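You operate a simulated robot arm through the tools that you are given. There is no shell and no other tool. Be economical: measure what you need, move in short steps, check, and stop when the job is done.

You run a simulated two-armed robot. Do the job below in one go: nothing can be reset, and whatever is moved stays where it is left.

## Task
Pick up the alumina tin with one hand, pass it to the other hand and put it on the belt between the guides. Fetch the green-topped sponge and set it on top of the green saucer. Take the small white block and leave it on the belt at the end stop. Take the small blue sponge and leave it on the flat top of the console. Put the line cylinder on top of the grey stone. Fetch the coil cylinder and set it on the left end of the glazing bench. Put two of the tall props from the belt past the gate on the low top of the dryer cabinet. Take the clay block marked "fine" from the belt past the gate and leave it on the low top of the dryer cabinet. Take the wheel chock and put it on top of the side plate on the checking bench top. Any order will do. Set down upright: alumina tin, clay block, wheel chock.
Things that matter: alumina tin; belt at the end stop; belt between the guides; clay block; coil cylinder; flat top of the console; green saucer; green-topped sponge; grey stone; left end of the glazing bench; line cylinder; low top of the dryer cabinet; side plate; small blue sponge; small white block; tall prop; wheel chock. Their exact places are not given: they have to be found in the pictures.

Only the result counts: the job must be done as asked and must still hold three seconds after the hand-in. Knocking over, shifting, dropping, spilling or breaking anything else fails it.

## Robot
Two 6-joint arms with two-finger grippers on one trunk, on a base that drives. Base frame: it is fixed to the floor where the robot stands at the start and does not move with it; the origin is under the middle of the robot, x ahead of it, y to its left, z up. Readings come in mm, rad, newtons and seconds.
The left shoulder is at the start at [30, 178, 988], the right one opposite. With the tool pointing down near the work surface each hand reaches from about 520 to 800 mm from the robot's upright axis, wherever it stands, measured 20 degrees to its own side. Places, roughly: alumina tin [500, 250, 750]; belt at the end stop [700, -800, 800]; belt between the guides [700, 1000, 800]; clay block [750, -750, 750]; coil cylinder [1250, -5250, 1000]; flat top of the console (149x14 cm) [2480, -1560, 1100]; green saucer (15x15x4 cm) [-2100, 600, 800]; green-topped sponge (7x5x4 cm) [-1800, -1200, 900]; grey stone (5x9x4 cm) [3200, -5200, 800]; left end of the glazing bench [200, -5100, 800]; line cylinder [1250, -5250, 1000]; low top of the dryer cabinet [4900, 900, 1000]; side plate (19x19x4 cm) [-1800, -600, 900]; small blue sponge (3x3x4 cm) [1900, -4900, 900]; small white block (5x5x5 cm) [2300, -4900, 900]; tall prop (5x5x11 cm) [800, -200, 900]; wheel chock (15x10x12 cm) [-1800, -400, 900]. Payload 2.54 kg a hand.
Tool frame (each hand has its own): the origin (TCP) lies between the finger pads and is the grasp point; the fingertips stand 30 mm ahead of it; z points along the fingers, y is the line along which they close. The gripper opens to 116 mm. The gripper's body begins 95 mm behind the TCP.
Orientation is that of the tool frame in the base frame, as a unit quaternion [w, x, y, z]. With the fingers straight down and closing along the base's y, the tool's x points along the base's -x, its y along +y and its z along -z.

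## Interface
- The arms move only by the tool drive_tool. It takes "left_plan", "right_plan" or both (then of equal length, played together; a hand with none holds still); each is a list of rows, each an object (a shift or turn left out is 0, a gripper value left out holds the last) with "jaw": the opening, from 0 (shut) to 1 (fully open); "offset": the shift along the tool's x, y, z in units of 50 mm (1.0 is 50 mm), a list of three; "dr": the turn, a rotation vector about the tool's x, y, z in units of 8 degrees (1.0 is 8 degrees), a list of three. In form: [{"jaw": jaw, "offset": [x, y, z], "dr": [ax, ay, az]}, ...]. A call has 1 to 10 rows; each row shifts and turns the commanded pose from where the row before left it, along the tool's axes as they then stand. A call with a number of a shift or a turn outside -1 to 1 is refused whole. Rows are played at 5 a second. More than 50 mm and 0.15 rad between two rows, or a gripper value outside its range, and nothing of the call is played. Where a pose cannot be reached the arm comes as near as it can. A force on the tool above 40 N (or 10 N above the force at the start of the call, whichever is more), or a blocked arm, ends the call early, and 0.2 s more pass. The fingers move at their own pace (about 153 mm/s each) and stop on an object; they squeeze with about 22 N. The grip force told is the motor's: it shows also when the fingers shut on nothing. Time passes only in rows, and 0.2 s behind the last, so rows that do not move let the fingers close. It gives the time, the measured TCP pose, the force on the tool (base axes), the opening and the grip force at its end, in the units of the frame above (readings bear some noise), with the torque about the TCP (base axes, N m) and any sound that the robot's microphone picked up.
- Cameras (640 x 400 px; columns grow to the right, rows downward): "scene" is now at [33.3, -34.9, 1701]; the picture's right is [-0.49, -0.87, 0.00], its down [-0.72, 0.40, -0.57] and it looks along [0.49, -0.28, -0.82] (base axes); focal length 276 px, centre (320, 200). "left" rides on the left gripper at [69, 15, -122] in its tool frame; the picture's right is [-0.21, 0.98, 0.00], its down [-0.83, -0.18, -0.53] and it looks along [-0.52, -0.11, 0.85] (tool axes); focal length 251 px, centre (320, 200). "right" rides on the right gripper at [69, -15, -122] in its tool frame; the picture's right is [0.21, 0.98, 0.00], its down [-0.83, 0.18, -0.53] and it looks along [-0.52, 0.11, 0.85] (tool axes); focal length 251 px, centre (320, 200).
- camera(camera): a new picture of that camera. It takes no simulated time.
- move_column(by): slides the trunk up (or, below 0, down) by that many mm; the arms and the scene camera ride with it, the base frame stays. It gives what a move gives, with no picture.
- roll_base(legs): drives the robot by 1 to 6 legs, each [ahead, left, turn to the left] in mm, mm and rad, along the robot's own axes; the way and the turn of a leg run together, so that a leg with both is an arc; at most 1500 mm and 3.142 rad a leg. The arms and the cameras ride along, it lands a little off, and it stops where it bumps. It gives what a move gives.
- turn_head(pan, tilt): turns the head with the scene camera to pan (to the left, within 2.496 rad either way) and tilt (down, from -0.506 to 1.204), counted from straight ahead of the robot. It gives what a move gives.
- pixel_to_xyz(camera, pixels): for up to 12 pixels [column, row] of the newest picture of that camera ("zoom" is the newest enlarged one), the place [x, y, z] in the base frame of the surface seen there, good to about 2 mm. It takes no simulated time.
- enlarge(camera, box): a new picture of the part [left, top, right, bottom] of that camera's present view, enlarged. It takes no simulated time.
- job_done(): hands the job in; it is judged then, once.

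Go step by step. Measure first, check grasps and placings, and put right what went wrong. The budget is 357 turns and 286 pictures, counting those below and the enlarged ones. Unless the task says otherwise, let go and move clear before handing in, and close with one line.

The tools are called after "Emit:" as a command line: name --argument value ..., lists and objects as JSON in quotes. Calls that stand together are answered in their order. drive_tool: Moves the arms, as the interface text tells. Its arguments: {"type":"object","properties":{"left_plan":{"type":"array","items":{"type":"object","properties":{"jaw":{"type":"number"},"offset":{"type":"array","items":{"type":"number"}},"dr":{"type":"array","items":{"type":"number"}}}}},"right_plan":{"type":"array","items":{"type":"object","properties":{"jaw":{"type":"number"},"offset":{"type":"array","items":{"type":"number"}},"dr":{"type":"array","items":{"type":"number"}}}}}},"required":[]} The other tools are called the same way: move_column (by) slides the trunk up or down; roll_base (legs) drives the base; turn_head (pan, tilt) turns the head that bears the scene camera; camera (camera) takes a picture; pixel_to_xyz (camera, pixels) gives the place of the surface under pixels of a picture; enlarge (camera, box) takes an enlarged picture of a part of a camera's view; job_done () hands the job in.

At the start:

```text
time: 0.0
left_eef_pos: [469.7, -9.2, 1062.0]
left_tcp_rot: [0.0, 0.0, 1.0, 0.0]
left_ft_force: [-0.1, 0.2, -0.5]
left_moment: [0.01, 0.01, 0.0]
left_gripper_width: 115.8
left_finger_force: 0.1
right_eef_pos: [373.9, -376.2, 1109.5]
right_tcp_rot: [0.0, 0.0, 1.0, 0.0]
right_ft_force: [-0.3, 0.0, -0.1]
right_moment: [0.02, 0.0, -0.01]
right_gripper_width: 116.1
right_finger_force: 0.1
trunk travel left (down, up): [-200.0, 340.0]
robot x, y, heading: [0.8, -4.4, -0.002]
head pan, tilt: [-0.511, 0.969]
```

scene: 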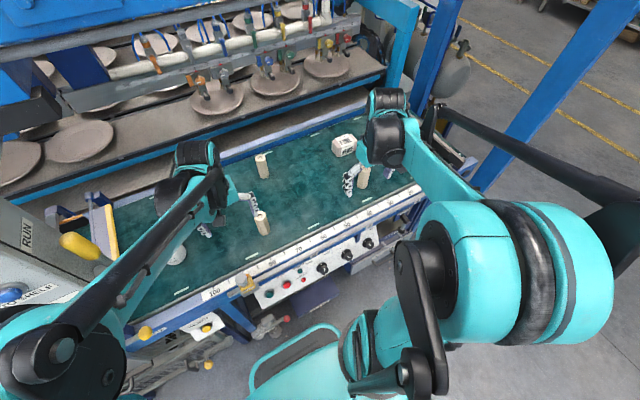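
right: 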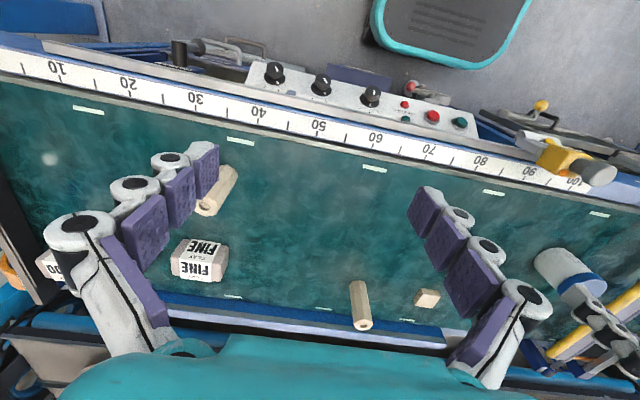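
left: 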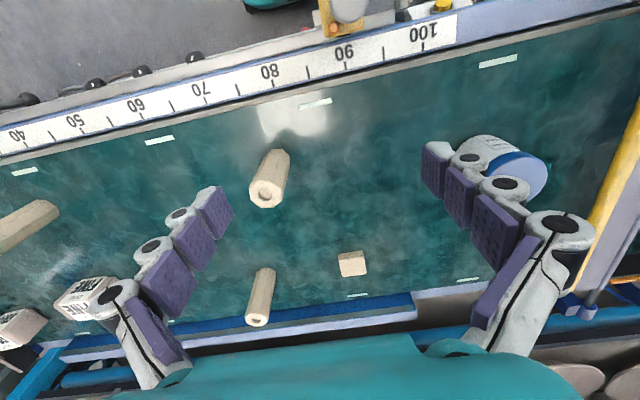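

The starting pictures show the belt with props, the clay blocks and a tin with a blue lid on the left. I'll measure some of these and look around with the head.

Emit:
pixel_to_xyz --camera "left" --pixels '[[268, 192], [258, 318], [352, 263], [520, 175], [485, 150], [85, 298], [20, 325], [20, 220], [620, 180], [300, 230]]'

Emit:
pixel_to_xyz --camera "right" --pixels '[[205, 205], [228, 175], [362, 322], [357, 290], [428, 297], [198, 258], [50, 262], [565, 270], [585, 300]]'

Emit:
turn_head --pan 0.6 --tilt 0.7

Emit:
camera --camera "scene"

```text
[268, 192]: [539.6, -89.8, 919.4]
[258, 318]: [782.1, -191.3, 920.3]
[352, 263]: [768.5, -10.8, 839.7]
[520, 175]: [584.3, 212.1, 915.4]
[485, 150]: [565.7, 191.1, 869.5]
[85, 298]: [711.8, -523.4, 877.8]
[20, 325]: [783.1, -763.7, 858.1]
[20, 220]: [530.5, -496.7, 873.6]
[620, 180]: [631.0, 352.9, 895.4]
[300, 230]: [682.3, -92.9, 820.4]
```

```text
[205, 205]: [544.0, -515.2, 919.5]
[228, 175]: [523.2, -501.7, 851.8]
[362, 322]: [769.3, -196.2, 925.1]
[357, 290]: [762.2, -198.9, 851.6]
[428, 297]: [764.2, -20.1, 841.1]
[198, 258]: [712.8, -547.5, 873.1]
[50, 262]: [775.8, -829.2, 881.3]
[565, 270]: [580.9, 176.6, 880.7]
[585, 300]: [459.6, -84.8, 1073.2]
```

```text
time: 1.3
left_eef_pos: [469.8, -10.3, 1062.9]
left_tcp_rot: [0.0, 0.0, 1.0, 0.0]
left_ft_force: [0.4, -0.7, 0.5]
left_moment: [0.0, 0.01, 0.01]
left_gripper_width: 116.2
left_finger_force: 0.0
right_eef_pos: [373.8, -375.6, 1111.7]
right_tcp_rot: [0.0, 0.0, 1.0, -0.001]
right_ft_force: [0.0, -0.2, 0.2]
right_moment: [0.0, 0.0, -0.02]
right_gripper_width: 115.9
right_finger_force: 0.1
trunk travel left (down, up): [-200.0, 340.0]
robot x, y, heading: [-0.7, 0.5, -0.004]
head pan, tilt: [0.6, 0.7]
```

```text
282 pictures are left
```

scene: 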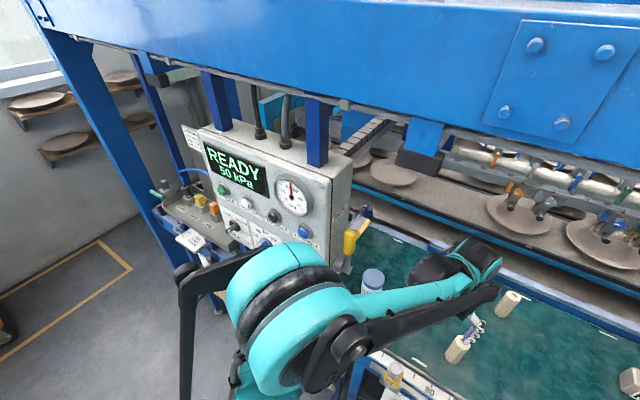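

The READY console stands left of the belt; the tin is behind the left arm. I'll survey in other directions.

Emit:
turn_head --pan -0.9 --tilt 0.7

Emit:
camera --camera "scene"

Emit:
turn_head --pan -1.5 --tilt 0.3

Emit:
camera --camera "scene"

Emit:
turn_head --pan -2.49 --tilt 0.3

Emit:
camera --camera "scene"

Emit:
turn_head --pan 2.49 --tilt 0.3

Emit:
camera --camera "scene"

Emit:
turn_head --pan 1.4 --tilt 0.4

Emit:
camera --camera "scene"

Emit:
turn_head --pan 0.0 --tilt 0.5

Emit:
camera --camera "scene"

```text
time: 2.9
left_eef_pos: [469.6, -9.5, 1061.2]
left_tcp_rot: [0.0, 0.0, 1.0, 0.0]
left_ft_force: [0.3, 0.2, -0.3]
left_moment: [0.01, 0.0, -0.02]
left_gripper_width: 116.0
left_finger_force: 0.0
right_eef_pos: [373.7, -375.0, 1110.1]
right_tcp_rot: [0.0, -0.001, 1.0, 0.0]
right_ft_force: [0.0, -0.7, 0.7]
right_moment: [0.0, 0.0, 0.02]
right_gripper_width: 116.0
right_finger_force: 0.0
trunk travel left (down, up): [-200.0, 340.0]
robot x, y, heading: [1.6, 3.1, -0.0]
head pan, tilt: [-0.901, 0.7]
```

```text
281 pictures are left
```

scene: 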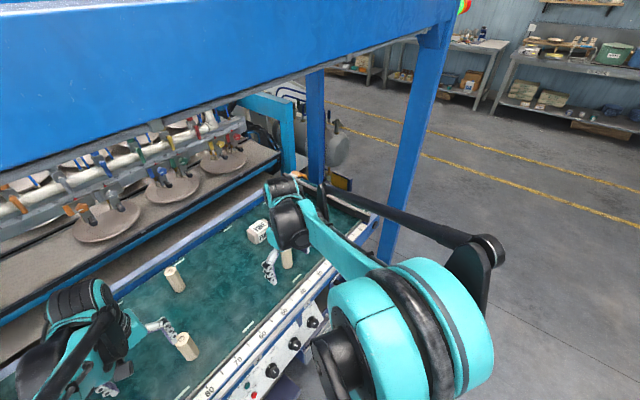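

```text
time: 3.9
left_eef_pos: [469.9, -10.1, 1061.6]
left_tcp_rot: [0.0, 0.0, 1.0, 0.0]
left_ft_force: [1.6, 1.4, -0.5]
left_moment: [0.0, 0.0, 0.0]
left_gripper_width: 116.0
left_finger_force: 0.1
right_eef_pos: [373.2, -376.0, 1111.0]
right_tcp_rot: [0.0, 0.0, 1.0, 0.001]
right_ft_force: [0.1, -0.2, 1.1]
right_moment: [0.0, 0.01, 0.02]
right_gripper_width: 116.1
right_finger_force: 0.1
trunk travel left (down, up): [-200.0, 340.0]
robot x, y, heading: [-0.1, -0.0, 0.001]
head pan, tilt: [-1.499, 0.3]
```

```text
280 pictures are left
```

scene: 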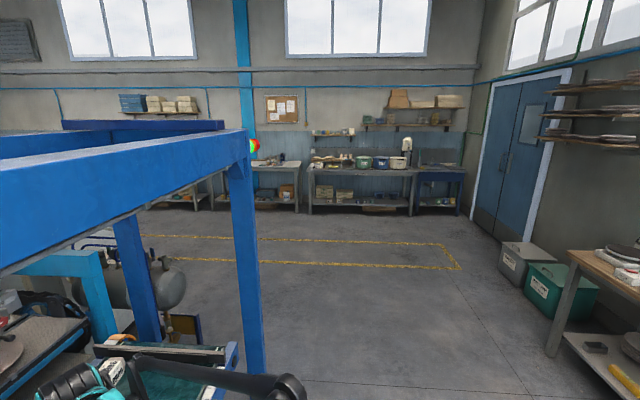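

```text
time: 5.2
left_eef_pos: [470.0, -8.5, 1061.7]
left_tcp_rot: [-0.001, 0.0, 1.0, 0.0]
left_ft_force: [-0.4, 0.9, 0.3]
left_moment: [-0.01, 0.01, 0.02]
left_gripper_width: 115.6
left_finger_force: 0.1
right_eef_pos: [373.4, -374.1, 1110.6]
right_tcp_rot: [0.0, 0.0, 1.0, -0.001]
right_ft_force: [0.9, -0.3, 0.3]
right_moment: [0.02, 0.01, 0.03]
right_gripper_width: 116.2
right_finger_force: 0.0
trunk travel left (down, up): [-200.0, 340.0]
robot x, y, heading: [-2.1, -0.4, -0.005]
head pan, tilt: [-2.491, 0.3]
```

```text
279 pictures are left
```

scene: 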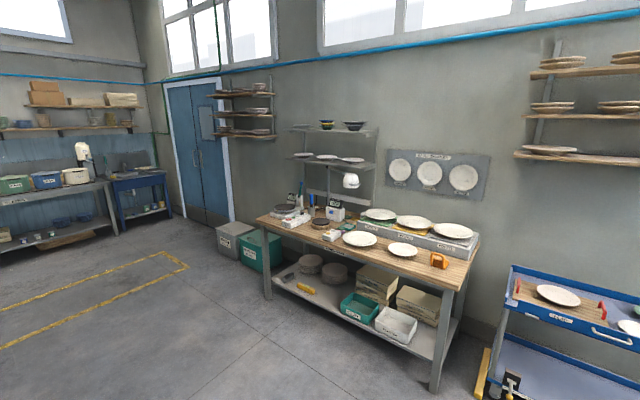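

```text
time: 9.1
left_eef_pos: [470.0, -9.9, 1062.0]
left_tcp_rot: [0.001, 0.0, 1.0, 0.0]
left_ft_force: [0.3, -0.2, -0.2]
left_moment: [-0.01, 0.03, 0.0]
left_gripper_width: 116.1
left_finger_force: 0.1
right_eef_pos: [373.5, -376.0, 1110.3]
right_tcp_rot: [0.0, 0.0, 1.0, 0.0]
right_ft_force: [-0.2, 0.1, -0.2]
right_moment: [0.05, 0.0, 0.0]
right_gripper_width: 116.1
right_finger_force: 0.1
trunk travel left (down, up): [-200.0, 340.0]
robot x, y, heading: [1.0, -1.2, 0.003]
head pan, tilt: [2.491, 0.3]
```

```text
278 pictures are left
```

scene: 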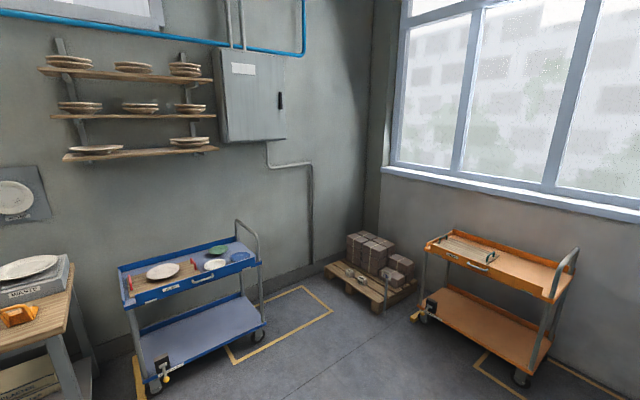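

```text
time: 10.4
left_eef_pos: [469.9, -10.1, 1062.1]
left_tcp_rot: [0.0, 0.0, 1.0, 0.0]
left_ft_force: [-0.2, 0.1, -0.6]
left_moment: [0.0, -0.05, 0.01]
left_gripper_width: 116.0
left_finger_force: 0.1
right_eef_pos: [371.9, -376.1, 1111.1]
right_tcp_rot: [0.0, 0.0, 1.0, 0.0]
right_ft_force: [-0.1, -0.3, -0.5]
right_moment: [0.04, 0.01, 0.02]
right_gripper_width: 115.9
right_finger_force: 0.1
trunk travel left (down, up): [-200.0, 340.0]
robot x, y, heading: [-4.7, -0.7, -0.0]
head pan, tilt: [1.4, 0.4]
```

```text
277 pictures are left
```

scene: 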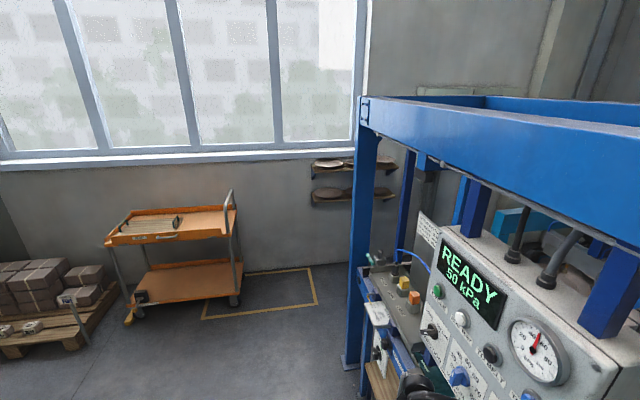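

```text
time: 12.0
left_eef_pos: [469.4, -8.8, 1062.0]
left_tcp_rot: [0.0, 0.0, 1.0, 0.0]
left_ft_force: [0.3, 0.0, 0.2]
left_moment: [0.01, -0.01, -0.01]
left_gripper_width: 116.2
left_finger_force: 0.1
right_eef_pos: [372.6, -375.6, 1111.0]
right_tcp_rot: [0.0, 0.0, 1.0, 0.0]
right_ft_force: [-0.2, 0.0, 0.5]
right_moment: [-0.01, -0.02, 0.0]
right_gripper_width: 116.3
right_finger_force: 0.0
trunk travel left (down, up): [-200.0, 340.0]
robot x, y, heading: [0.4, -0.4, -0.0]
head pan, tilt: [0.0, 0.499]
```

```text
276 pictures are left
```

scene: 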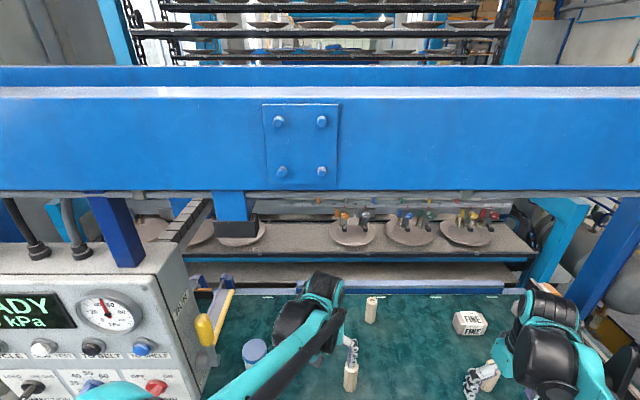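

The machine's belt runs along y; the console sits at left. I'll measure the console edge, gate bar and tin in this scene picture.

Emit:
pixel_to_xyz --camera "scene" --pixels '[[185, 300], [185, 240], [100, 260], [205, 330], [228, 300], [255, 347], [250, 358], [370, 302], [351, 370], [470, 318], [290, 290], [215, 310]]'

Emit:
enlarge --camera "scene" --box '[140, 240, 540, 400]'

```text
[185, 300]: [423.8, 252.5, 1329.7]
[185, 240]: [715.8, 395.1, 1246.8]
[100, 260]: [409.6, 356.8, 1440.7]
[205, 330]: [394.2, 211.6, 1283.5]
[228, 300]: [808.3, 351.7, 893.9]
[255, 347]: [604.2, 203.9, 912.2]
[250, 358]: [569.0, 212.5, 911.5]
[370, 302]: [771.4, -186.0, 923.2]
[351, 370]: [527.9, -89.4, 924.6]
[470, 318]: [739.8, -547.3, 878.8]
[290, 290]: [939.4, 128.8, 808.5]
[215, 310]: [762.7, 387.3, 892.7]
```

```text
1.60 times, centred on (340, 320) of scene
```

zoom: 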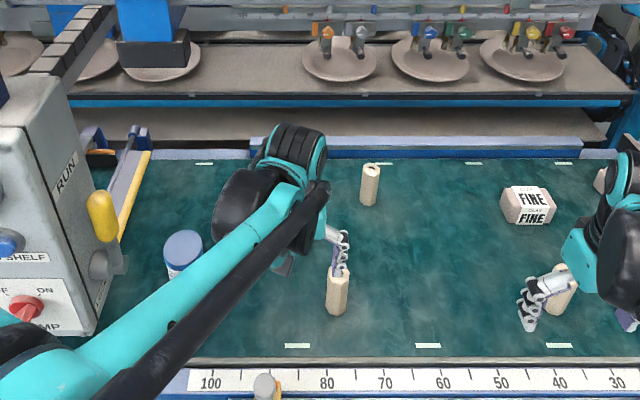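

Measuring the lever and console underside, to know the clear room by the tin.

Emit:
pixel_to_xyz --camera "zoom" --pixels '[[95, 325], [105, 268], [102, 215], [65, 175], [132, 200], [120, 225], [184, 240], [40, 350], [35, 150], [200, 245], [170, 255], [178, 272]]'

Emit:
drive_tool --left_plan '[{"offset": [0, -1, -0.5]}, {"offset": [0.2, -1, -0.5]}]'

Emit:
camera --camera "left"

```text
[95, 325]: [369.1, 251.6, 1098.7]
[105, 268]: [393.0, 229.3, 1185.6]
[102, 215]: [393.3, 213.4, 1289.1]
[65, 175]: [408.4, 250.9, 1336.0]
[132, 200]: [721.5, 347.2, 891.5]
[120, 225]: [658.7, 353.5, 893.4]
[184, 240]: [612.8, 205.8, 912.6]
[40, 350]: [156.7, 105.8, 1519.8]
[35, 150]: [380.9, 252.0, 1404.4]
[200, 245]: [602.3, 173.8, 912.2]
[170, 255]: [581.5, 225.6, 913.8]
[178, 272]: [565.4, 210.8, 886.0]
```

```text
refused: row 1 steps farther than a row can; nothing moved
```

```text
274 pictures are left
```

left: 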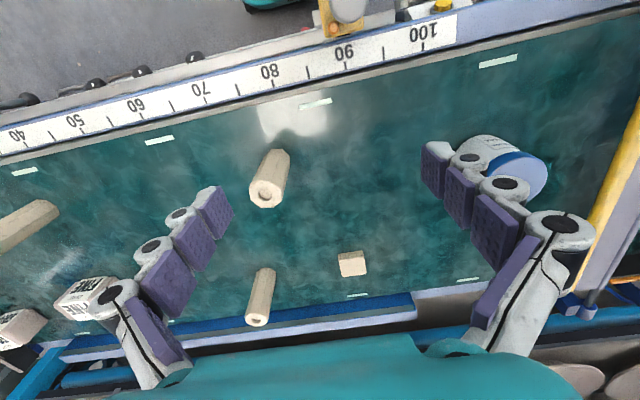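

The console occupies y>252 above z 1100, with a lever at y 213, so the left arm must reach the tin obliquely. I plan to shift the base to the right; first check the blue post and the belt's front edge.

Emit:
turn_head --pan -0.9 --tilt 0.7

Emit:
camera --camera "scene"

Emit:
pixel_to_xyz --camera "scene" --pixels '[[386, 240], [410, 150], [355, 235], [370, 215], [308, 270], [250, 230], [300, 330], [482, 245], [440, 300]]'

Emit:
pixel_to_xyz --camera "left" --pixels '[[420, 30], [430, 55], [340, 10], [500, 60], [480, 90], [470, 185], [640, 105], [352, 263], [100, 100]]'

```text
time: 13.2
left_eef_pos: [470.5, -10.1, 1062.4]
left_tcp_rot: [-0.001, -0.001, 1.0, 0.0]
left_ft_force: [-0.5, 0.5, 1.2]
left_moment: [-0.01, -0.01, -0.02]
left_gripper_width: 116.0
left_finger_force: 0.1
right_eef_pos: [373.9, -375.3, 1109.9]
right_tcp_rot: [0.0, 0.0, 1.0, 0.0]
right_ft_force: [-0.1, 0.1, 0.2]
right_moment: [0.04, 0.01, -0.01]
right_gripper_width: 116.0
right_finger_force: 0.0
trunk travel left (down, up): [-200.0, 340.0]
robot x, y, heading: [-1.4, 1.6, -0.002]
head pan, tilt: [-0.901, 0.7]
```

```text
273 pictures are left
```

scene: 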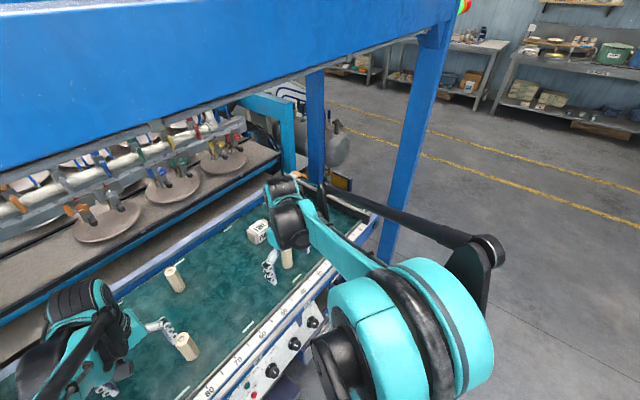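

```text
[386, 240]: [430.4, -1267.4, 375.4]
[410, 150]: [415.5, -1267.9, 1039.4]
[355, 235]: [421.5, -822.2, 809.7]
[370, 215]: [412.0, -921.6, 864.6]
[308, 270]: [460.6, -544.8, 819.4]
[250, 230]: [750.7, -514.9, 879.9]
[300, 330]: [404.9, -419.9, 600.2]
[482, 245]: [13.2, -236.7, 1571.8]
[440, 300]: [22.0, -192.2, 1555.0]
```

```text
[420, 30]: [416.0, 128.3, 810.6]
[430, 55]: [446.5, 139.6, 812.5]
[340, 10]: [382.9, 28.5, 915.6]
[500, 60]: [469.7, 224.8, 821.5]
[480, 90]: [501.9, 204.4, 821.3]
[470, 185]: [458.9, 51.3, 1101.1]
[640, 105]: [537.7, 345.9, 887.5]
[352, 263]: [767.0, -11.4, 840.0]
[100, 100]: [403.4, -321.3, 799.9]
```

The blue post is at y −1267, so there is room. Shifting the base 250 mm right.

Emit:
roll_base --legs '[[0, -250, 0]]'

Emit:
drive_tool --left_plan '[{"offset": [0, 0.5, 0.5]}, {"offset": [0, 0.5, 0.5]}, {"offset": [0, 0.5, 0]}]'

```text
time: 15.0
left_eef_pos: [470.1, -259.0, 1061.3]
left_tcp_rot: [0.0, -0.002, 1.0, 0.001]
left_ft_force: [-0.9, 0.0, -0.2]
left_moment: [0.06, 0.02, -0.02]
left_gripper_width: 116.0
left_finger_force: 0.0
right_eef_pos: [373.7, -623.4, 1110.7]
right_tcp_rot: [0.0, -0.001, 1.0, 0.001]
right_ft_force: [-0.4, -0.5, 0.3]
right_moment: [0.05, 0.0, -0.01]
right_gripper_width: 116.2
right_finger_force: 0.1
trunk travel left (down, up): [-200.0, 340.0]
robot x, y, heading: [0.8, -251.3, 0.004]
head pan, tilt: [-0.901, 0.7]
```

```text
time: 15.8
left_eef_pos: [469.2, -183.0, 1011.3]
left_tcp_rot: [0.002, 0.0, 1.0, 0.0]
left_ft_force: [-1.4, 0.2, 0.2]
left_moment: [-0.03, 0.0, 0.0]
left_gripper_width: 115.8
left_finger_force: 0.2
right_eef_pos: [373.1, -622.9, 1111.7]
right_tcp_rot: [-0.001, -0.001, 1.0, 0.0]
right_ft_force: [0.2, 0.5, 0.5]
right_moment: [0.0, -0.01, -0.01]
right_gripper_width: 115.9
right_finger_force: 0.1
trunk travel left (down, up): [-200.0, 340.0]
robot x, y, heading: [-2.7, -247.4, -0.0]
head pan, tilt: [-0.901, 0.7]
```

Base moved. Now yaw the left hand 24° left and pitch its fingers 45° forward.

Emit:
drive_tool --left_plan '[{"dr": [0, 0, -1]}, {"dr": [0, 0, -1]}, {"dr": [0, 0, -1]}, {"dr": [0, -1, 0]}, {"dr": [0, -1, 0]}, {"dr": [0, -1, 0]}, {"dr": [0, -1, 0]}, {"dr": [0, -1, 0]}, {"dr": [0, -0.6, 0]}]'

Emit:
turn_head --pan 0.4 --tilt 0.8

Emit:
camera --camera "scene"

Emit:
camera --camera "left"

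```text
time: 17.8
left_eef_pos: [469.9, -182.6, 1013.3]
left_tcp_rot: [0.373, -0.192, 0.904, 0.079]
left_ft_force: [0.6, -0.5, 0.7]
left_moment: [-0.02, -0.03, 0.0]
left_gripper_width: 116.2
left_finger_force: 0.1
right_eef_pos: [374.5, -624.8, 1110.7]
right_tcp_rot: [0.0, -0.001, 1.0, 0.0]
right_ft_force: [0.5, -0.2, -0.1]
right_moment: [0.0, -0.01, -0.02]
right_gripper_width: 116.1
right_finger_force: 0.1
trunk travel left (down, up): [-200.0, 340.0]
robot x, y, heading: [3.1, -247.9, 0.004]
head pan, tilt: [-0.901, 0.7]
```

```text
time: 19.3
left_eef_pos: [470.9, -182.5, 1011.9]
left_tcp_rot: [0.372, -0.192, 0.904, 0.079]
left_ft_force: [-0.1, 0.5, -0.3]
left_moment: [0.02, -0.01, -0.04]
left_gripper_width: 116.1
left_finger_force: 0.1
right_eef_pos: [373.4, -624.8, 1110.0]
right_tcp_rot: [0.0, -0.001, 1.0, 0.001]
right_ft_force: [-1.0, -0.5, -0.9]
right_moment: [0.02, 0.01, 0.01]
right_gripper_width: 116.2
right_finger_force: 0.0
trunk travel left (down, up): [-200.0, 340.0]
robot x, y, heading: [-1.1, -248.6, 0.008]
head pan, tilt: [0.4, 0.799]
```

```text
272 pictures are left
```

scene: 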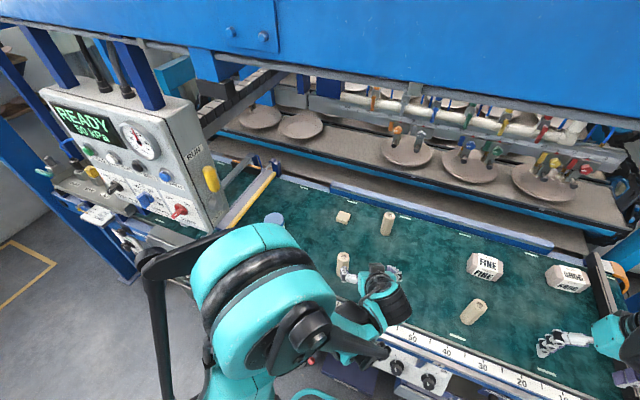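

```text
271 pictures are left
```

left: 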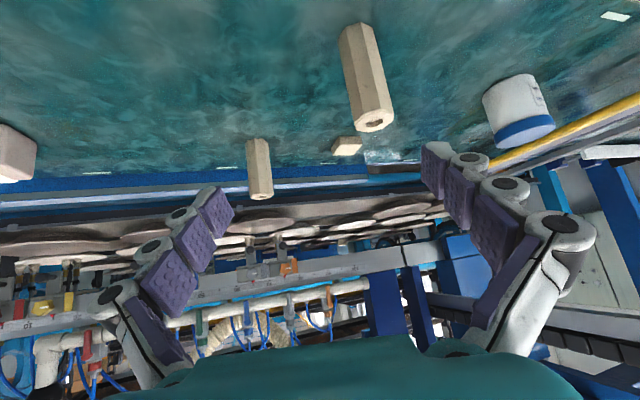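

Pose is as planned (fingers pointing [0.64,0.29,−0.71]). Moving to about 110 mm short of the tin along the finger line.

Emit:
drive_tool --left_plan '[{"offset": [-0.2, 0.759, 0.466]}, {"offset": [-0.2, 0.759, 0.466]}, {"offset": [-0.2, 0.759, 0.466]}, {"offset": [-0.2, 0.759, 0.466]}, {"offset": [-0.2, 0.759, 0.466]}, {"offset": [-0.2, 0.759, 0.466]}, {"offset": [-0.2, 0.759, 0.466]}, {"offset": [-0.2, 0.759, 0.466]}]'

Emit:
camera --camera "left"

Emit:
camera --camera "scene"

```text
time: 21.1
left_eef_pos: [528.0, 174.3, 954.0]
left_tcp_rot: [0.373, -0.193, 0.904, 0.078]
left_ft_force: [0.2, -0.4, 0.5]
left_moment: [-0.02, 0.0, 0.0]
left_gripper_width: 116.1
left_finger_force: 0.1
left hand out of reach, approached as far as the arm can: row 3, 4, 5, 6
right_eef_pos: [373.6, -622.6, 1111.8]
right_tcp_rot: [0.001, -0.001, 1.0, -0.001]
right_ft_force: [0.1, 0.4, 0.2]
right_moment: [-0.03, -0.01, 0.0]
right_gripper_width: 116.0
right_finger_force: 0.0
trunk travel left (down, up): [-200.0, 340.0]
robot x, y, heading: [0.9, -246.2, 0.007]
head pan, tilt: [0.4, 0.799]
```

```text
270 pictures are left
```

left: 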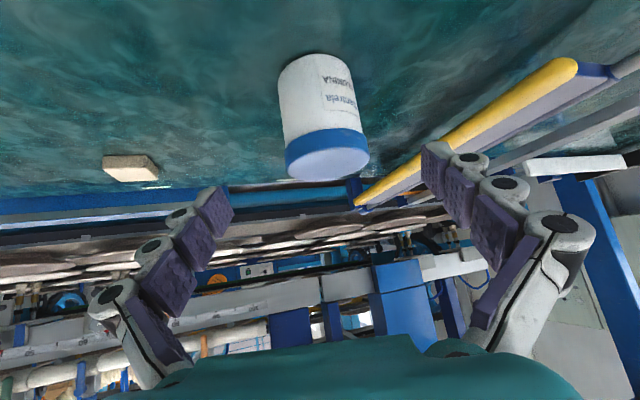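

```text
269 pictures are left
```

scene: 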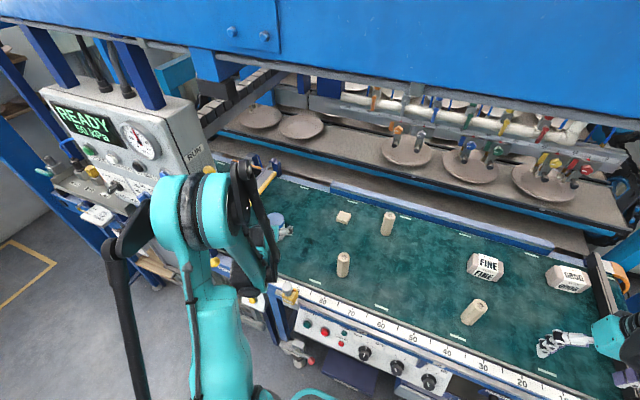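

Reached close enough; the tin's lid is at (328,155) in the left picture. Measuring it.

Emit:
pixel_to_xyz --camera "left" --pixels '[[327, 165], [290, 165], [367, 155], [324, 138], [315, 75], [280, 80], [350, 80], [335, 178], [312, 57], [130, 165]]'

Emit:
enlarge --camera "scene" --box '[60, 120, 340, 300]'

```text
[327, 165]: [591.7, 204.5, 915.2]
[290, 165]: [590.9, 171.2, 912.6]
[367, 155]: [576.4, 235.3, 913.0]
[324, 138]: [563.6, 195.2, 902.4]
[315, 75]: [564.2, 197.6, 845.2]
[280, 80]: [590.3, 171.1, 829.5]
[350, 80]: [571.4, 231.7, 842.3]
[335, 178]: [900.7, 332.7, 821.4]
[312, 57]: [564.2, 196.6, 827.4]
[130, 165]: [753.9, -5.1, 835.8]
```

```text
2.22 times, centred on (200, 210) of scene
```

zoom: 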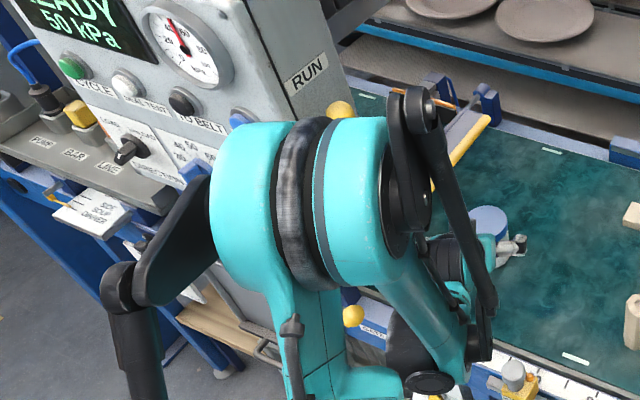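

The elbow is close to the console front; measuring how close.

Emit:
pixel_to_xyz --camera "zoom" --pixels '[[225, 170], [300, 130], [330, 130], [340, 110], [410, 95], [350, 318], [120, 280], [210, 95], [180, 140], [370, 150]]'

```text
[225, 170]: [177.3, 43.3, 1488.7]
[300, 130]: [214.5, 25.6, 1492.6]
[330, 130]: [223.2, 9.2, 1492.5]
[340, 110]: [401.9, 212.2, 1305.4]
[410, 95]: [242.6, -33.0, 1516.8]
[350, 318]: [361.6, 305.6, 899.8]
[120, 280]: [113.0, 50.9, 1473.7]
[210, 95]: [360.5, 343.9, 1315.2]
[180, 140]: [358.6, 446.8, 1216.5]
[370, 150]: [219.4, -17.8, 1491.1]
```

Clearance is about 140 mm. Small correction first, to see how the commanded pose tracks.

Emit:
drive_tool --left_plan '[{"offset": [0.2, 0, 0]}, {"offset": [0, 0, 0]}]'

```text
time: 21.7
left_eef_pos: [521.4, 169.4, 951.3]
left_tcp_rot: [0.371, -0.193, 0.905, 0.079]
left_ft_force: [-0.2, 0.0, 0.1]
left_moment: [0.0, -0.01, 0.0]
left_gripper_width: 116.0
left_finger_force: 0.0
left hand out of reach, approached as far as the arm can: row 1
right_eef_pos: [372.1, -623.6, 1111.3]
right_tcp_rot: [-0.001, -0.001, 1.0, 0.0]
right_ft_force: [-0.3, -0.7, 0.6]
right_moment: [-0.01, 0.03, 0.02]
right_gripper_width: 116.1
right_finger_force: 0.0
trunk travel left (down, up): [-200.0, 340.0]
robot x, y, heading: [1.3, -250.9, 0.004]
head pan, tilt: [0.4, 0.799]
```

It reports out of reach at that offset. Trying a small advance along the finger line to see whether reach improves.

Emit:
drive_tool --left_plan '[{"offset": [0.1, 0.05, 0.5]}, {"offset": [0, 0, 0]}]'

```text
time: 22.3
left_eef_pos: [538.3, 181.8, 938.6]
left_tcp_rot: [0.372, -0.192, 0.905, 0.079]
left_ft_force: [-0.9, 0.6, -0.1]
left_moment: [0.02, 0.0, -0.01]
left_gripper_width: 116.1
left_finger_force: 0.1
left hand out of reach, approached as far as the arm can: row 1
right_eef_pos: [371.8, -624.6, 1111.1]
right_tcp_rot: [0.0, 0.0, 1.0, 0.0]
right_ft_force: [-0.4, 0.5, -0.4]
right_moment: [0.02, -0.01, 0.02]
right_gripper_width: 115.8
right_finger_force: 0.1
trunk travel left (down, up): [-200.0, 340.0]
robot x, y, heading: [0.7, -249.9, 0.003]
head pan, tilt: [0.4, 0.799]
```

The hand seems limited from going lower at this pitch. Lowering the trunk 85 mm instead, which brings the fingers down beside the tin.

Emit:
move_column --by -85

Emit:
camera --camera "left"

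```text
time: 23.5
left_eef_pos: [539.8, 180.8, 851.4]
left_tcp_rot: [0.372, -0.194, 0.904, 0.08]
left_ft_force: [0.0, 0.3, 0.1]
left_moment: [-0.05, 0.03, -0.03]
left_gripper_width: 116.1
left_finger_force: 0.0
right_eef_pos: [373.6, -623.7, 1025.3]
right_tcp_rot: [0.0, -0.001, 1.0, 0.0]
right_ft_force: [0.3, -0.2, 0.1]
right_moment: [-0.01, -0.01, 0.02]
right_gripper_width: 116.2
right_finger_force: 0.1
trunk travel left (down, up): [-115.0, 425.0]
robot x, y, heading: [1.4, -248.3, -0.002]
head pan, tilt: [0.4, 0.799]
```

```text
267 pictures are left
```

left: 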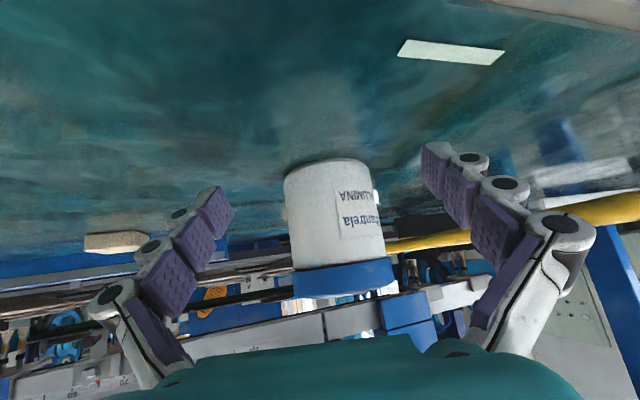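

The tin marked ALUMINA sits between the fingers at (335,215). Advance 55 mm horizontally, then close.

Emit:
drive_tool --left_plan '[{"offset": [-0.4, 0, 0.4]}, {"offset": [-0.4, 0, 0.4]}, {"offset": [0, 0, 0]}]'

Emit:
camera --camera "left"

```text
time: 24.3
left_eef_pos: [589.5, 204.0, 851.3]
left_tcp_rot: [0.371, -0.193, 0.905, 0.079]
left_ft_force: [0.6, 0.6, 0.0]
left_moment: [-0.02, 0.02, -0.01]
left_gripper_width: 116.1
left_finger_force: 0.0
right_eef_pos: [374.3, -624.5, 1025.2]
right_tcp_rot: [0.001, -0.001, 1.0, 0.0]
right_ft_force: [-0.2, 1.1, 0.3]
right_moment: [0.02, 0.0, -0.03]
right_gripper_width: 116.1
right_finger_force: 0.1
trunk travel left (down, up): [-115.0, 425.0]
robot x, y, heading: [-0.8, -248.6, 0.005]
head pan, tilt: [0.4, 0.799]
```

```text
266 pictures are left
```

left: 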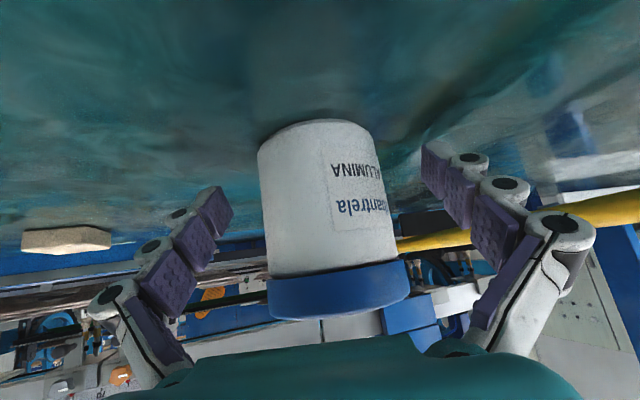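

TCP is at the tin's centre. Closing.

Emit:
drive_tool --left_plan '[{"jaw": 0.5}, {"jaw": 0}, {"jaw": 0}, {"jaw": 0}]'

Emit:
move_column --by 120

Emit:
camera --camera "left"

```text
time: 25.3
left_eef_pos: [588.3, 202.3, 851.5]
left_tcp_rot: [0.372, -0.193, 0.904, 0.079]
left_ft_force: [-0.1, -1.6, 2.2]
left_moment: [-0.19, -0.06, -0.08]
left_gripper_width: 71.0
left_finger_force: 22.0
right_eef_pos: [373.1, -623.6, 1025.3]
right_tcp_rot: [0.001, -0.001, 1.0, 0.001]
right_ft_force: [0.5, 0.0, -0.3]
right_moment: [0.0, -0.01, 0.04]
right_gripper_width: 115.9
right_finger_force: 0.1
trunk travel left (down, up): [-115.0, 425.0]
robot x, y, heading: [1.9, -243.6, 0.002]
head pan, tilt: [0.4, 0.799]
```

```text
time: 26.8
left_eef_pos: [589.4, 203.4, 970.3]
left_tcp_rot: [0.372, -0.192, 0.905, 0.079]
left_ft_force: [0.0, -0.8, -2.8]
left_moment: [-0.04, 0.05, -0.01]
left_gripper_width: 71.1
left_finger_force: 21.7
right_eef_pos: [374.9, -623.0, 1146.3]
right_tcp_rot: [0.0, 0.0, 1.0, 0.0]
right_ft_force: [0.0, -1.0, 1.0]
right_moment: [-0.02, -0.01, 0.02]
right_gripper_width: 116.0
right_finger_force: 0.0
trunk travel left (down, up): [-235.0, 305.0]
robot x, y, heading: [2.2, -245.2, 0.005]
head pan, tilt: [0.4, 0.799]
```

```text
265 pictures are left
```

left: 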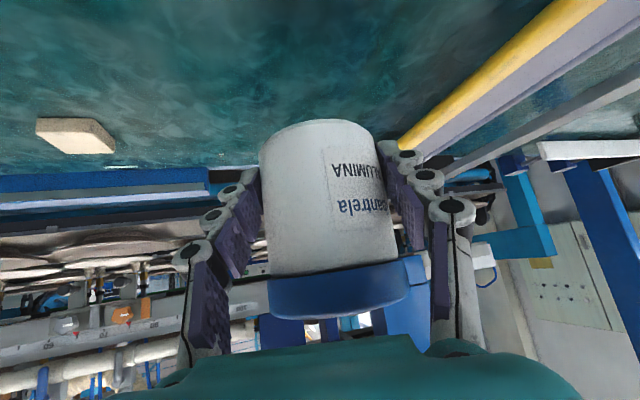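

Tin held (71 mm, 22 N). Raising 50 mm and bringing it to the robot's middle.

Emit:
move_column --by 50

Emit:
drive_tool --left_plan '[{"offset": [0.3, -0.82, -0.42]}, {"offset": [0.3, -0.82, -0.42]}, {"offset": [0.3, -0.82, -0.42]}, {"offset": [0.3, -0.82, -0.42]}, {"offset": [0.3, -0.82, -0.42]}, {"offset": [0.3, -0.82, -0.42]}, {"offset": [0.3, -0.82, -0.42]}, {"offset": [0.3, -0.82, -0.42]}, {"offset": [0.3, -0.82, -0.42]}]'

Emit:
turn_head --pan 0 --tilt 0.9

Emit:
camera --camera "scene"

```text
time: 27.7
left_eef_pos: [589.1, 203.3, 1020.6]
left_tcp_rot: [0.372, -0.193, 0.904, 0.08]
left_ft_force: [0.4, -0.1, -2.7]
left_moment: [0.02, -0.01, -0.01]
left_gripper_width: 71.2
left_finger_force: 22.2
right_eef_pos: [373.4, -622.8, 1195.0]
right_tcp_rot: [0.0, -0.001, 1.0, -0.001]
right_ft_force: [0.2, 0.2, 0.5]
right_moment: [-0.04, 0.02, 0.0]
right_gripper_width: 116.0
right_finger_force: 0.0
trunk travel left (down, up): [-285.0, 255.0]
robot x, y, heading: [-4.2, -246.6, 0.005]
head pan, tilt: [0.4, 0.799]
```

```text
time: 29.7
left_eef_pos: [527.5, -229.6, 1062.0]
left_tcp_rot: [0.372, -0.192, 0.905, 0.08]
left_ft_force: [0.0, -0.8, -3.2]
left_moment: [-0.01, 0.03, 0.0]
left_gripper_width: 70.8
left_finger_force: 22.3
right_eef_pos: [372.8, -625.3, 1195.1]
right_tcp_rot: [0.0, -0.001, 1.0, 0.0]
right_ft_force: [0.4, -0.2, 0.2]
right_moment: [0.01, 0.02, 0.02]
right_gripper_width: 116.1
right_finger_force: 0.2
trunk travel left (down, up): [-285.0, 255.0]
robot x, y, heading: [-1.4, -247.6, -0.001]
head pan, tilt: [0.4, 0.799]
```

```text
time: 30.6
left_eef_pos: [527.3, -229.3, 1061.5]
left_tcp_rot: [0.372, -0.194, 0.904, 0.08]
left_ft_force: [0.2, 0.3, -3.0]
left_moment: [-0.02, 0.05, -0.03]
left_gripper_width: 70.9
left_finger_force: 22.3
right_eef_pos: [373.2, -624.4, 1195.3]
right_tcp_rot: [0.0, -0.001, 1.0, -0.001]
right_ft_force: [-0.1, 0.2, -0.6]
right_moment: [-0.01, 0.0, -0.02]
right_gripper_width: 115.7
right_finger_force: 0.0
trunk travel left (down, up): [-285.0, 255.0]
robot x, y, heading: [0.8, -246.3, 0.006]
head pan, tilt: [0.0, 0.901]
```

```text
264 pictures are left
```

scene: 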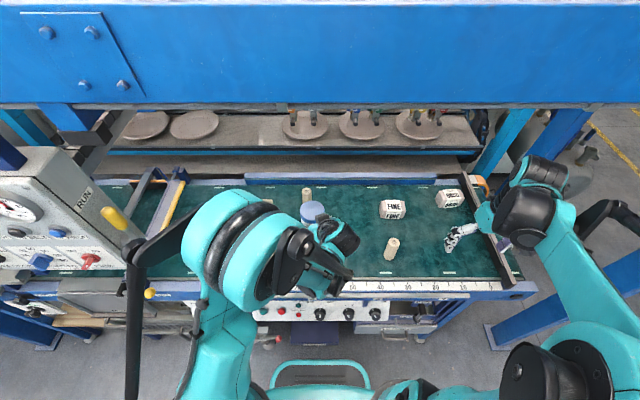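

The tin is in the middle at (312,212). Yaw the left hand 40° clockwise so its wrist clears to the left for the right hand's approach.

Emit:
drive_tool --left_plan '[{"dr": [0.7, 0, 0.71]}, {"dr": [0.7, 0, 0.71]}, {"dr": [0.7, 0, 0.71]}, {"dr": [0.7, 0, 0.71]}, {"dr": [0.7, 0, 0.71]}]'

Emit:
camera --camera "scene"

Emit:
camera --camera "right"

```text
time: 31.8
left_eef_pos: [529.9, -227.7, 1060.7]
left_tcp_rot: [0.376, 0.129, 0.916, -0.053]
left_ft_force: [0.5, -0.7, -2.9]
left_moment: [-0.01, 0.04, -0.03]
left_gripper_width: 70.6
left_finger_force: 21.4
right_eef_pos: [373.9, -623.4, 1196.4]
right_tcp_rot: [0.0, -0.001, 1.0, 0.0]
right_ft_force: [-0.3, -0.5, -0.9]
right_moment: [-0.02, 0.01, -0.01]
right_gripper_width: 116.1
right_finger_force: 0.0
trunk travel left (down, up): [-285.0, 255.0]
robot x, y, heading: [-1.3, -251.6, 0.001]
head pan, tilt: [0.0, 0.901]
```

```text
263 pictures are left
```

scene: 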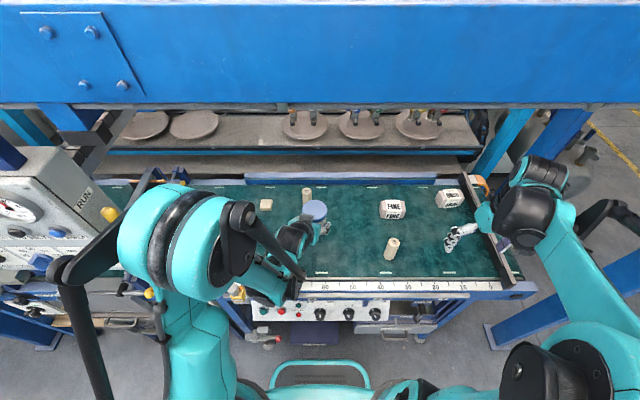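

```text
262 pictures are left
```

right: 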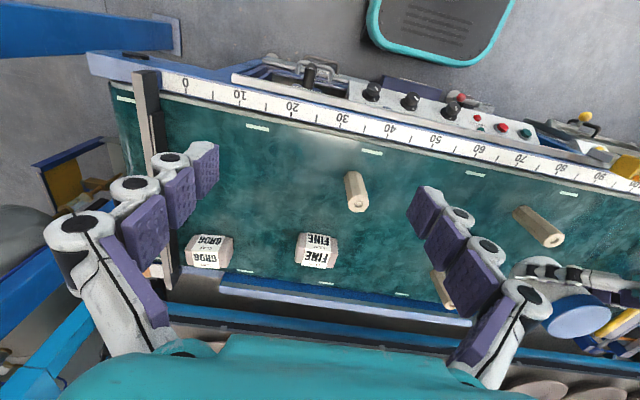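

Lid is exposed; GROG and FINE blocks are clearly told apart (FINE at (318,250)). Bring the right hand above the tin.

Emit:
drive_tool --right_plan '[{"offset": [-0.347, 0.88, -0.142], "jaw": 0.88}, {"offset": [-0.347, 0.88, -0.142]}, {"offset": [-0.347, 0.88, -0.142]}, {"offset": [-0.347, 0.88, -0.142]}, {"offset": [-0.347, 0.88, -0.142]}, {"offset": [-0.347, 0.88, -0.142]}, {"offset": [-0.347, 0.88, -0.142]}, {"offset": [-0.347, 0.88, -0.142]}, {"offset": [-0.347, 0.88, -0.142]}]'

Emit:
camera --camera "right"

```text
time: 33.8
left_eef_pos: [522.4, -241.3, 1061.4]
left_tcp_rot: [0.378, 0.131, 0.915, -0.047]
left_ft_force: [0.3, 0.3, -3.5]
left_moment: [0.02, -0.01, -0.03]
left_gripper_width: 71.0
left_finger_force: 22.3
right_eef_pos: [521.1, -245.0, 1255.0]
right_tcp_rot: [0.002, 0.002, 1.0, 0.005]
right_ft_force: [-0.6, -0.7, 0.6]
right_moment: [0.0, -0.01, 0.01]
right_gripper_width: 102.1
right_finger_force: 0.1
trunk travel left (down, up): [-285.0, 255.0]
robot x, y, heading: [3.1, -251.1, -0.0]
head pan, tilt: [0.0, 0.901]
```

```text
261 pictures are left
```

right: 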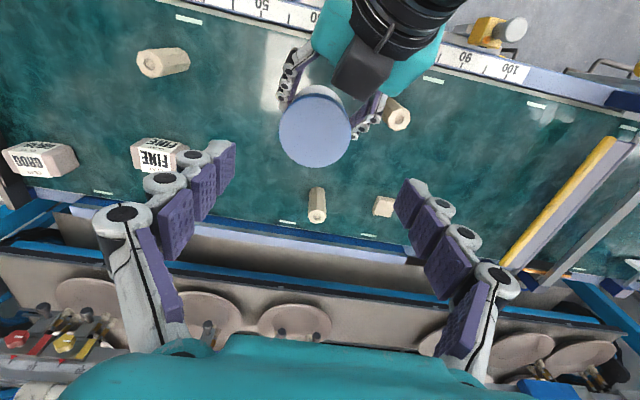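

Both hands are displaced about 15 mm from where I expected; I'll re-read and measure the lid.

Emit:
pixel_to_xyz --camera "right" --pixels '[[315, 130], [281, 130], [350, 132], [318, 98], [314, 164], [365, 75]]'

Emit:
drive_tool --right_plan '[{"offset": [0, 0, 0]}, {"offset": [0, 0, 0]}]'

Emit:
camera --camera "scene"

```text
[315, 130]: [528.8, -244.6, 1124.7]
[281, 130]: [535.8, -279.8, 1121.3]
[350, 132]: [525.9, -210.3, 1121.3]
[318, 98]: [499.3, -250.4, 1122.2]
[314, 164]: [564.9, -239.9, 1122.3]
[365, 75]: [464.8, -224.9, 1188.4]
```

```text
time: 34.4
left_eef_pos: [522.7, -240.0, 1063.8]
left_tcp_rot: [0.379, 0.131, 0.915, -0.046]
left_ft_force: [0.5, 0.4, -3.0]
left_moment: [-0.02, 0.05, 0.0]
left_gripper_width: 71.0
left_finger_force: 22.3
right_eef_pos: [521.8, -242.9, 1254.9]
right_tcp_rot: [0.003, 0.0, 1.0, 0.006]
right_ft_force: [0.5, 0.0, 0.0]
right_moment: [-0.01, -0.04, -0.04]
right_gripper_width: 101.9
right_finger_force: 0.0
trunk travel left (down, up): [-285.0, 255.0]
robot x, y, heading: [-3.1, -246.4, 0.004]
head pan, tilt: [0.0, 0.901]
```

```text
260 pictures are left
```

scene: 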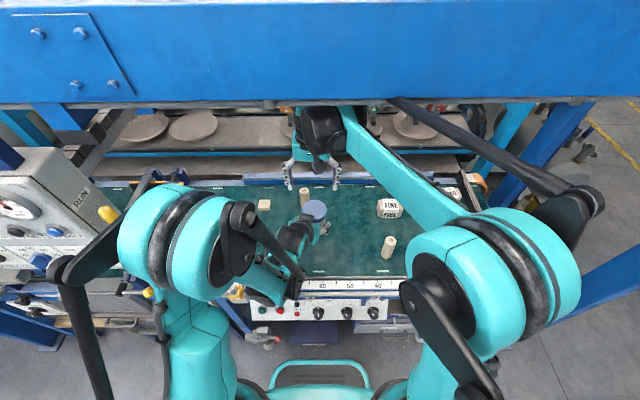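

The right wrist tucks in under the big blue beam at (320,105); I'll measure the beam to see whether the arm touches it.

Emit:
pixel_to_xyz --camera "scene" --pixels '[[250, 95], [250, 103], [250, 30], [430, 95], [320, 120], [345, 120], [300, 120], [400, 150], [315, 208], [331, 180]]'

```text
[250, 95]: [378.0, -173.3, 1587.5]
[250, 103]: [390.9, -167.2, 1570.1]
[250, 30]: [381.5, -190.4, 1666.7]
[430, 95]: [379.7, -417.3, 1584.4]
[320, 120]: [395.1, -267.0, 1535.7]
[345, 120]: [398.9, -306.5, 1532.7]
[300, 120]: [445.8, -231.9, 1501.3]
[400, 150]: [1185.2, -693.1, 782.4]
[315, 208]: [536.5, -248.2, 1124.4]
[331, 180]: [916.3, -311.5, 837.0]
```

The beam's underside is at z≈1575 and the right wrist reaches 1535, so it's close. Lower the trunk 70 mm before continuing.

Emit:
move_column --by -70

Emit:
camera --camera "right"

Emit:
pixel_to_xyz --camera "right" --pixels '[[315, 130], [281, 130], [350, 132], [318, 98], [314, 164]]'

```text
time: 35.4
left_eef_pos: [529.4, -227.9, 991.2]
left_tcp_rot: [0.377, 0.128, 0.916, -0.051]
left_ft_force: [-0.6, -0.4, -2.8]
left_moment: [0.07, 0.03, 0.03]
left_gripper_width: 71.0
left_finger_force: 22.8
right_eef_pos: [529.7, -228.7, 1191.3]
right_tcp_rot: [-0.001, -0.001, 1.0, 0.001]
right_ft_force: [0.0, -0.4, 0.0]
right_moment: [0.04, -0.03, 0.02]
right_gripper_width: 101.9
right_finger_force: 0.0
trunk travel left (down, up): [-215.0, 325.0]
robot x, y, heading: [-0.8, -246.4, -0.001]
head pan, tilt: [0.0, 0.901]
```

```text
259 pictures are left
```

right: 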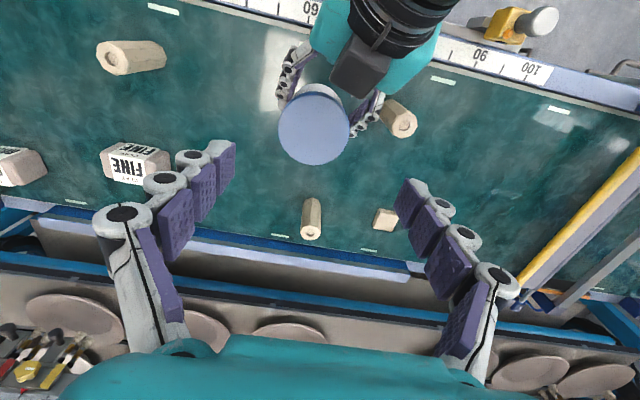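

```text
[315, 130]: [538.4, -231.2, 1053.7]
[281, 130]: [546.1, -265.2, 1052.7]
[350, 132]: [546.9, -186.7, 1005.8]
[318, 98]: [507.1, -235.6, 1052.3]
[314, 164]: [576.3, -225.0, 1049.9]
```

Back to nominal: the right hand had indeed been brushing the beam. Lid centre is (541,−231), top z 1053; aligning and descending.

Emit:
drive_tool --right_plan '[{"offset": [-0.22, -0.05, 0.3]}, {"offset": [0, 0, 0.8]}, {"offset": [0, 0, 0.8]}, {"offset": [0, 0, 0.4]}]'

Emit:
camera --camera "right"

```text
time: 36.4
left_eef_pos: [529.1, -226.7, 991.2]
left_tcp_rot: [0.377, 0.127, 0.916, -0.052]
left_ft_force: [0.1, 0.1, -4.0]
left_moment: [-0.02, -0.01, 0.0]
left_gripper_width: 71.0
left_finger_force: 22.4
right_eef_pos: [541.4, -229.8, 1073.4]
right_tcp_rot: [0.0, -0.001, 1.0, 0.0]
right_ft_force: [0.1, -0.4, 0.0]
right_moment: [-0.01, 0.04, -0.04]
right_gripper_width: 101.8
right_finger_force: 0.1
trunk travel left (down, up): [-215.0, 325.0]
robot x, y, heading: [1.3, -247.0, 0.001]
head pan, tilt: [0.0, 0.901]
```

```text
258 pictures are left
```

right: 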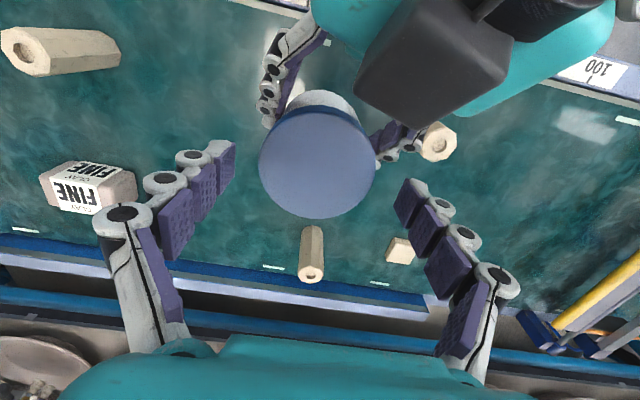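

Aligned, tin between the fingers. Going down 17 mm more and closing.

Emit:
drive_tool --right_plan '[{"offset": [0, 0, 0.35]}, {"jaw": 0.4}, {"jaw": 0.0}, {"jaw": 0}, {"jaw": 0}]'

Emit:
camera --camera "right"

```text
time: 37.6
left_eef_pos: [529.4, -226.6, 991.6]
left_tcp_rot: [0.376, 0.128, 0.916, -0.051]
left_ft_force: [-0.7, 17.3, -16.4]
left_moment: [-0.1, 0.2, 0.28]
left_gripper_width: 70.9
left_finger_force: 22.0
right_eef_pos: [541.3, -229.9, 1056.5]
right_tcp_rot: [0.0, 0.0, 1.0, -0.001]
right_ft_force: [-0.4, -16.1, 13.9]
right_moment: [-0.98, -0.06, -0.07]
right_gripper_width: 75.2
right_finger_force: 22.2
trunk travel left (down, up): [-215.0, 325.0]
robot x, y, heading: [1.3, -245.1, 0.001]
head pan, tilt: [0.0, 0.901]
```

```text
257 pictures are left
```

right: 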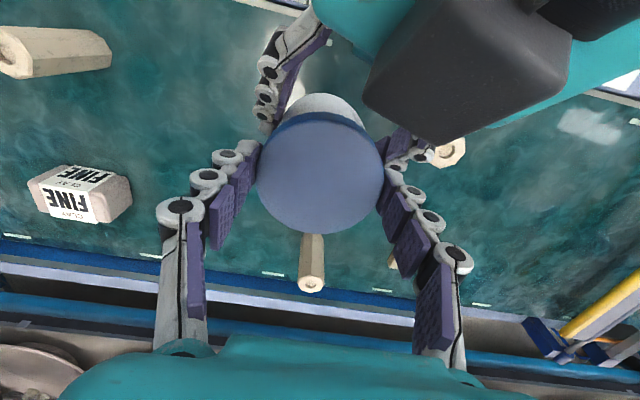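

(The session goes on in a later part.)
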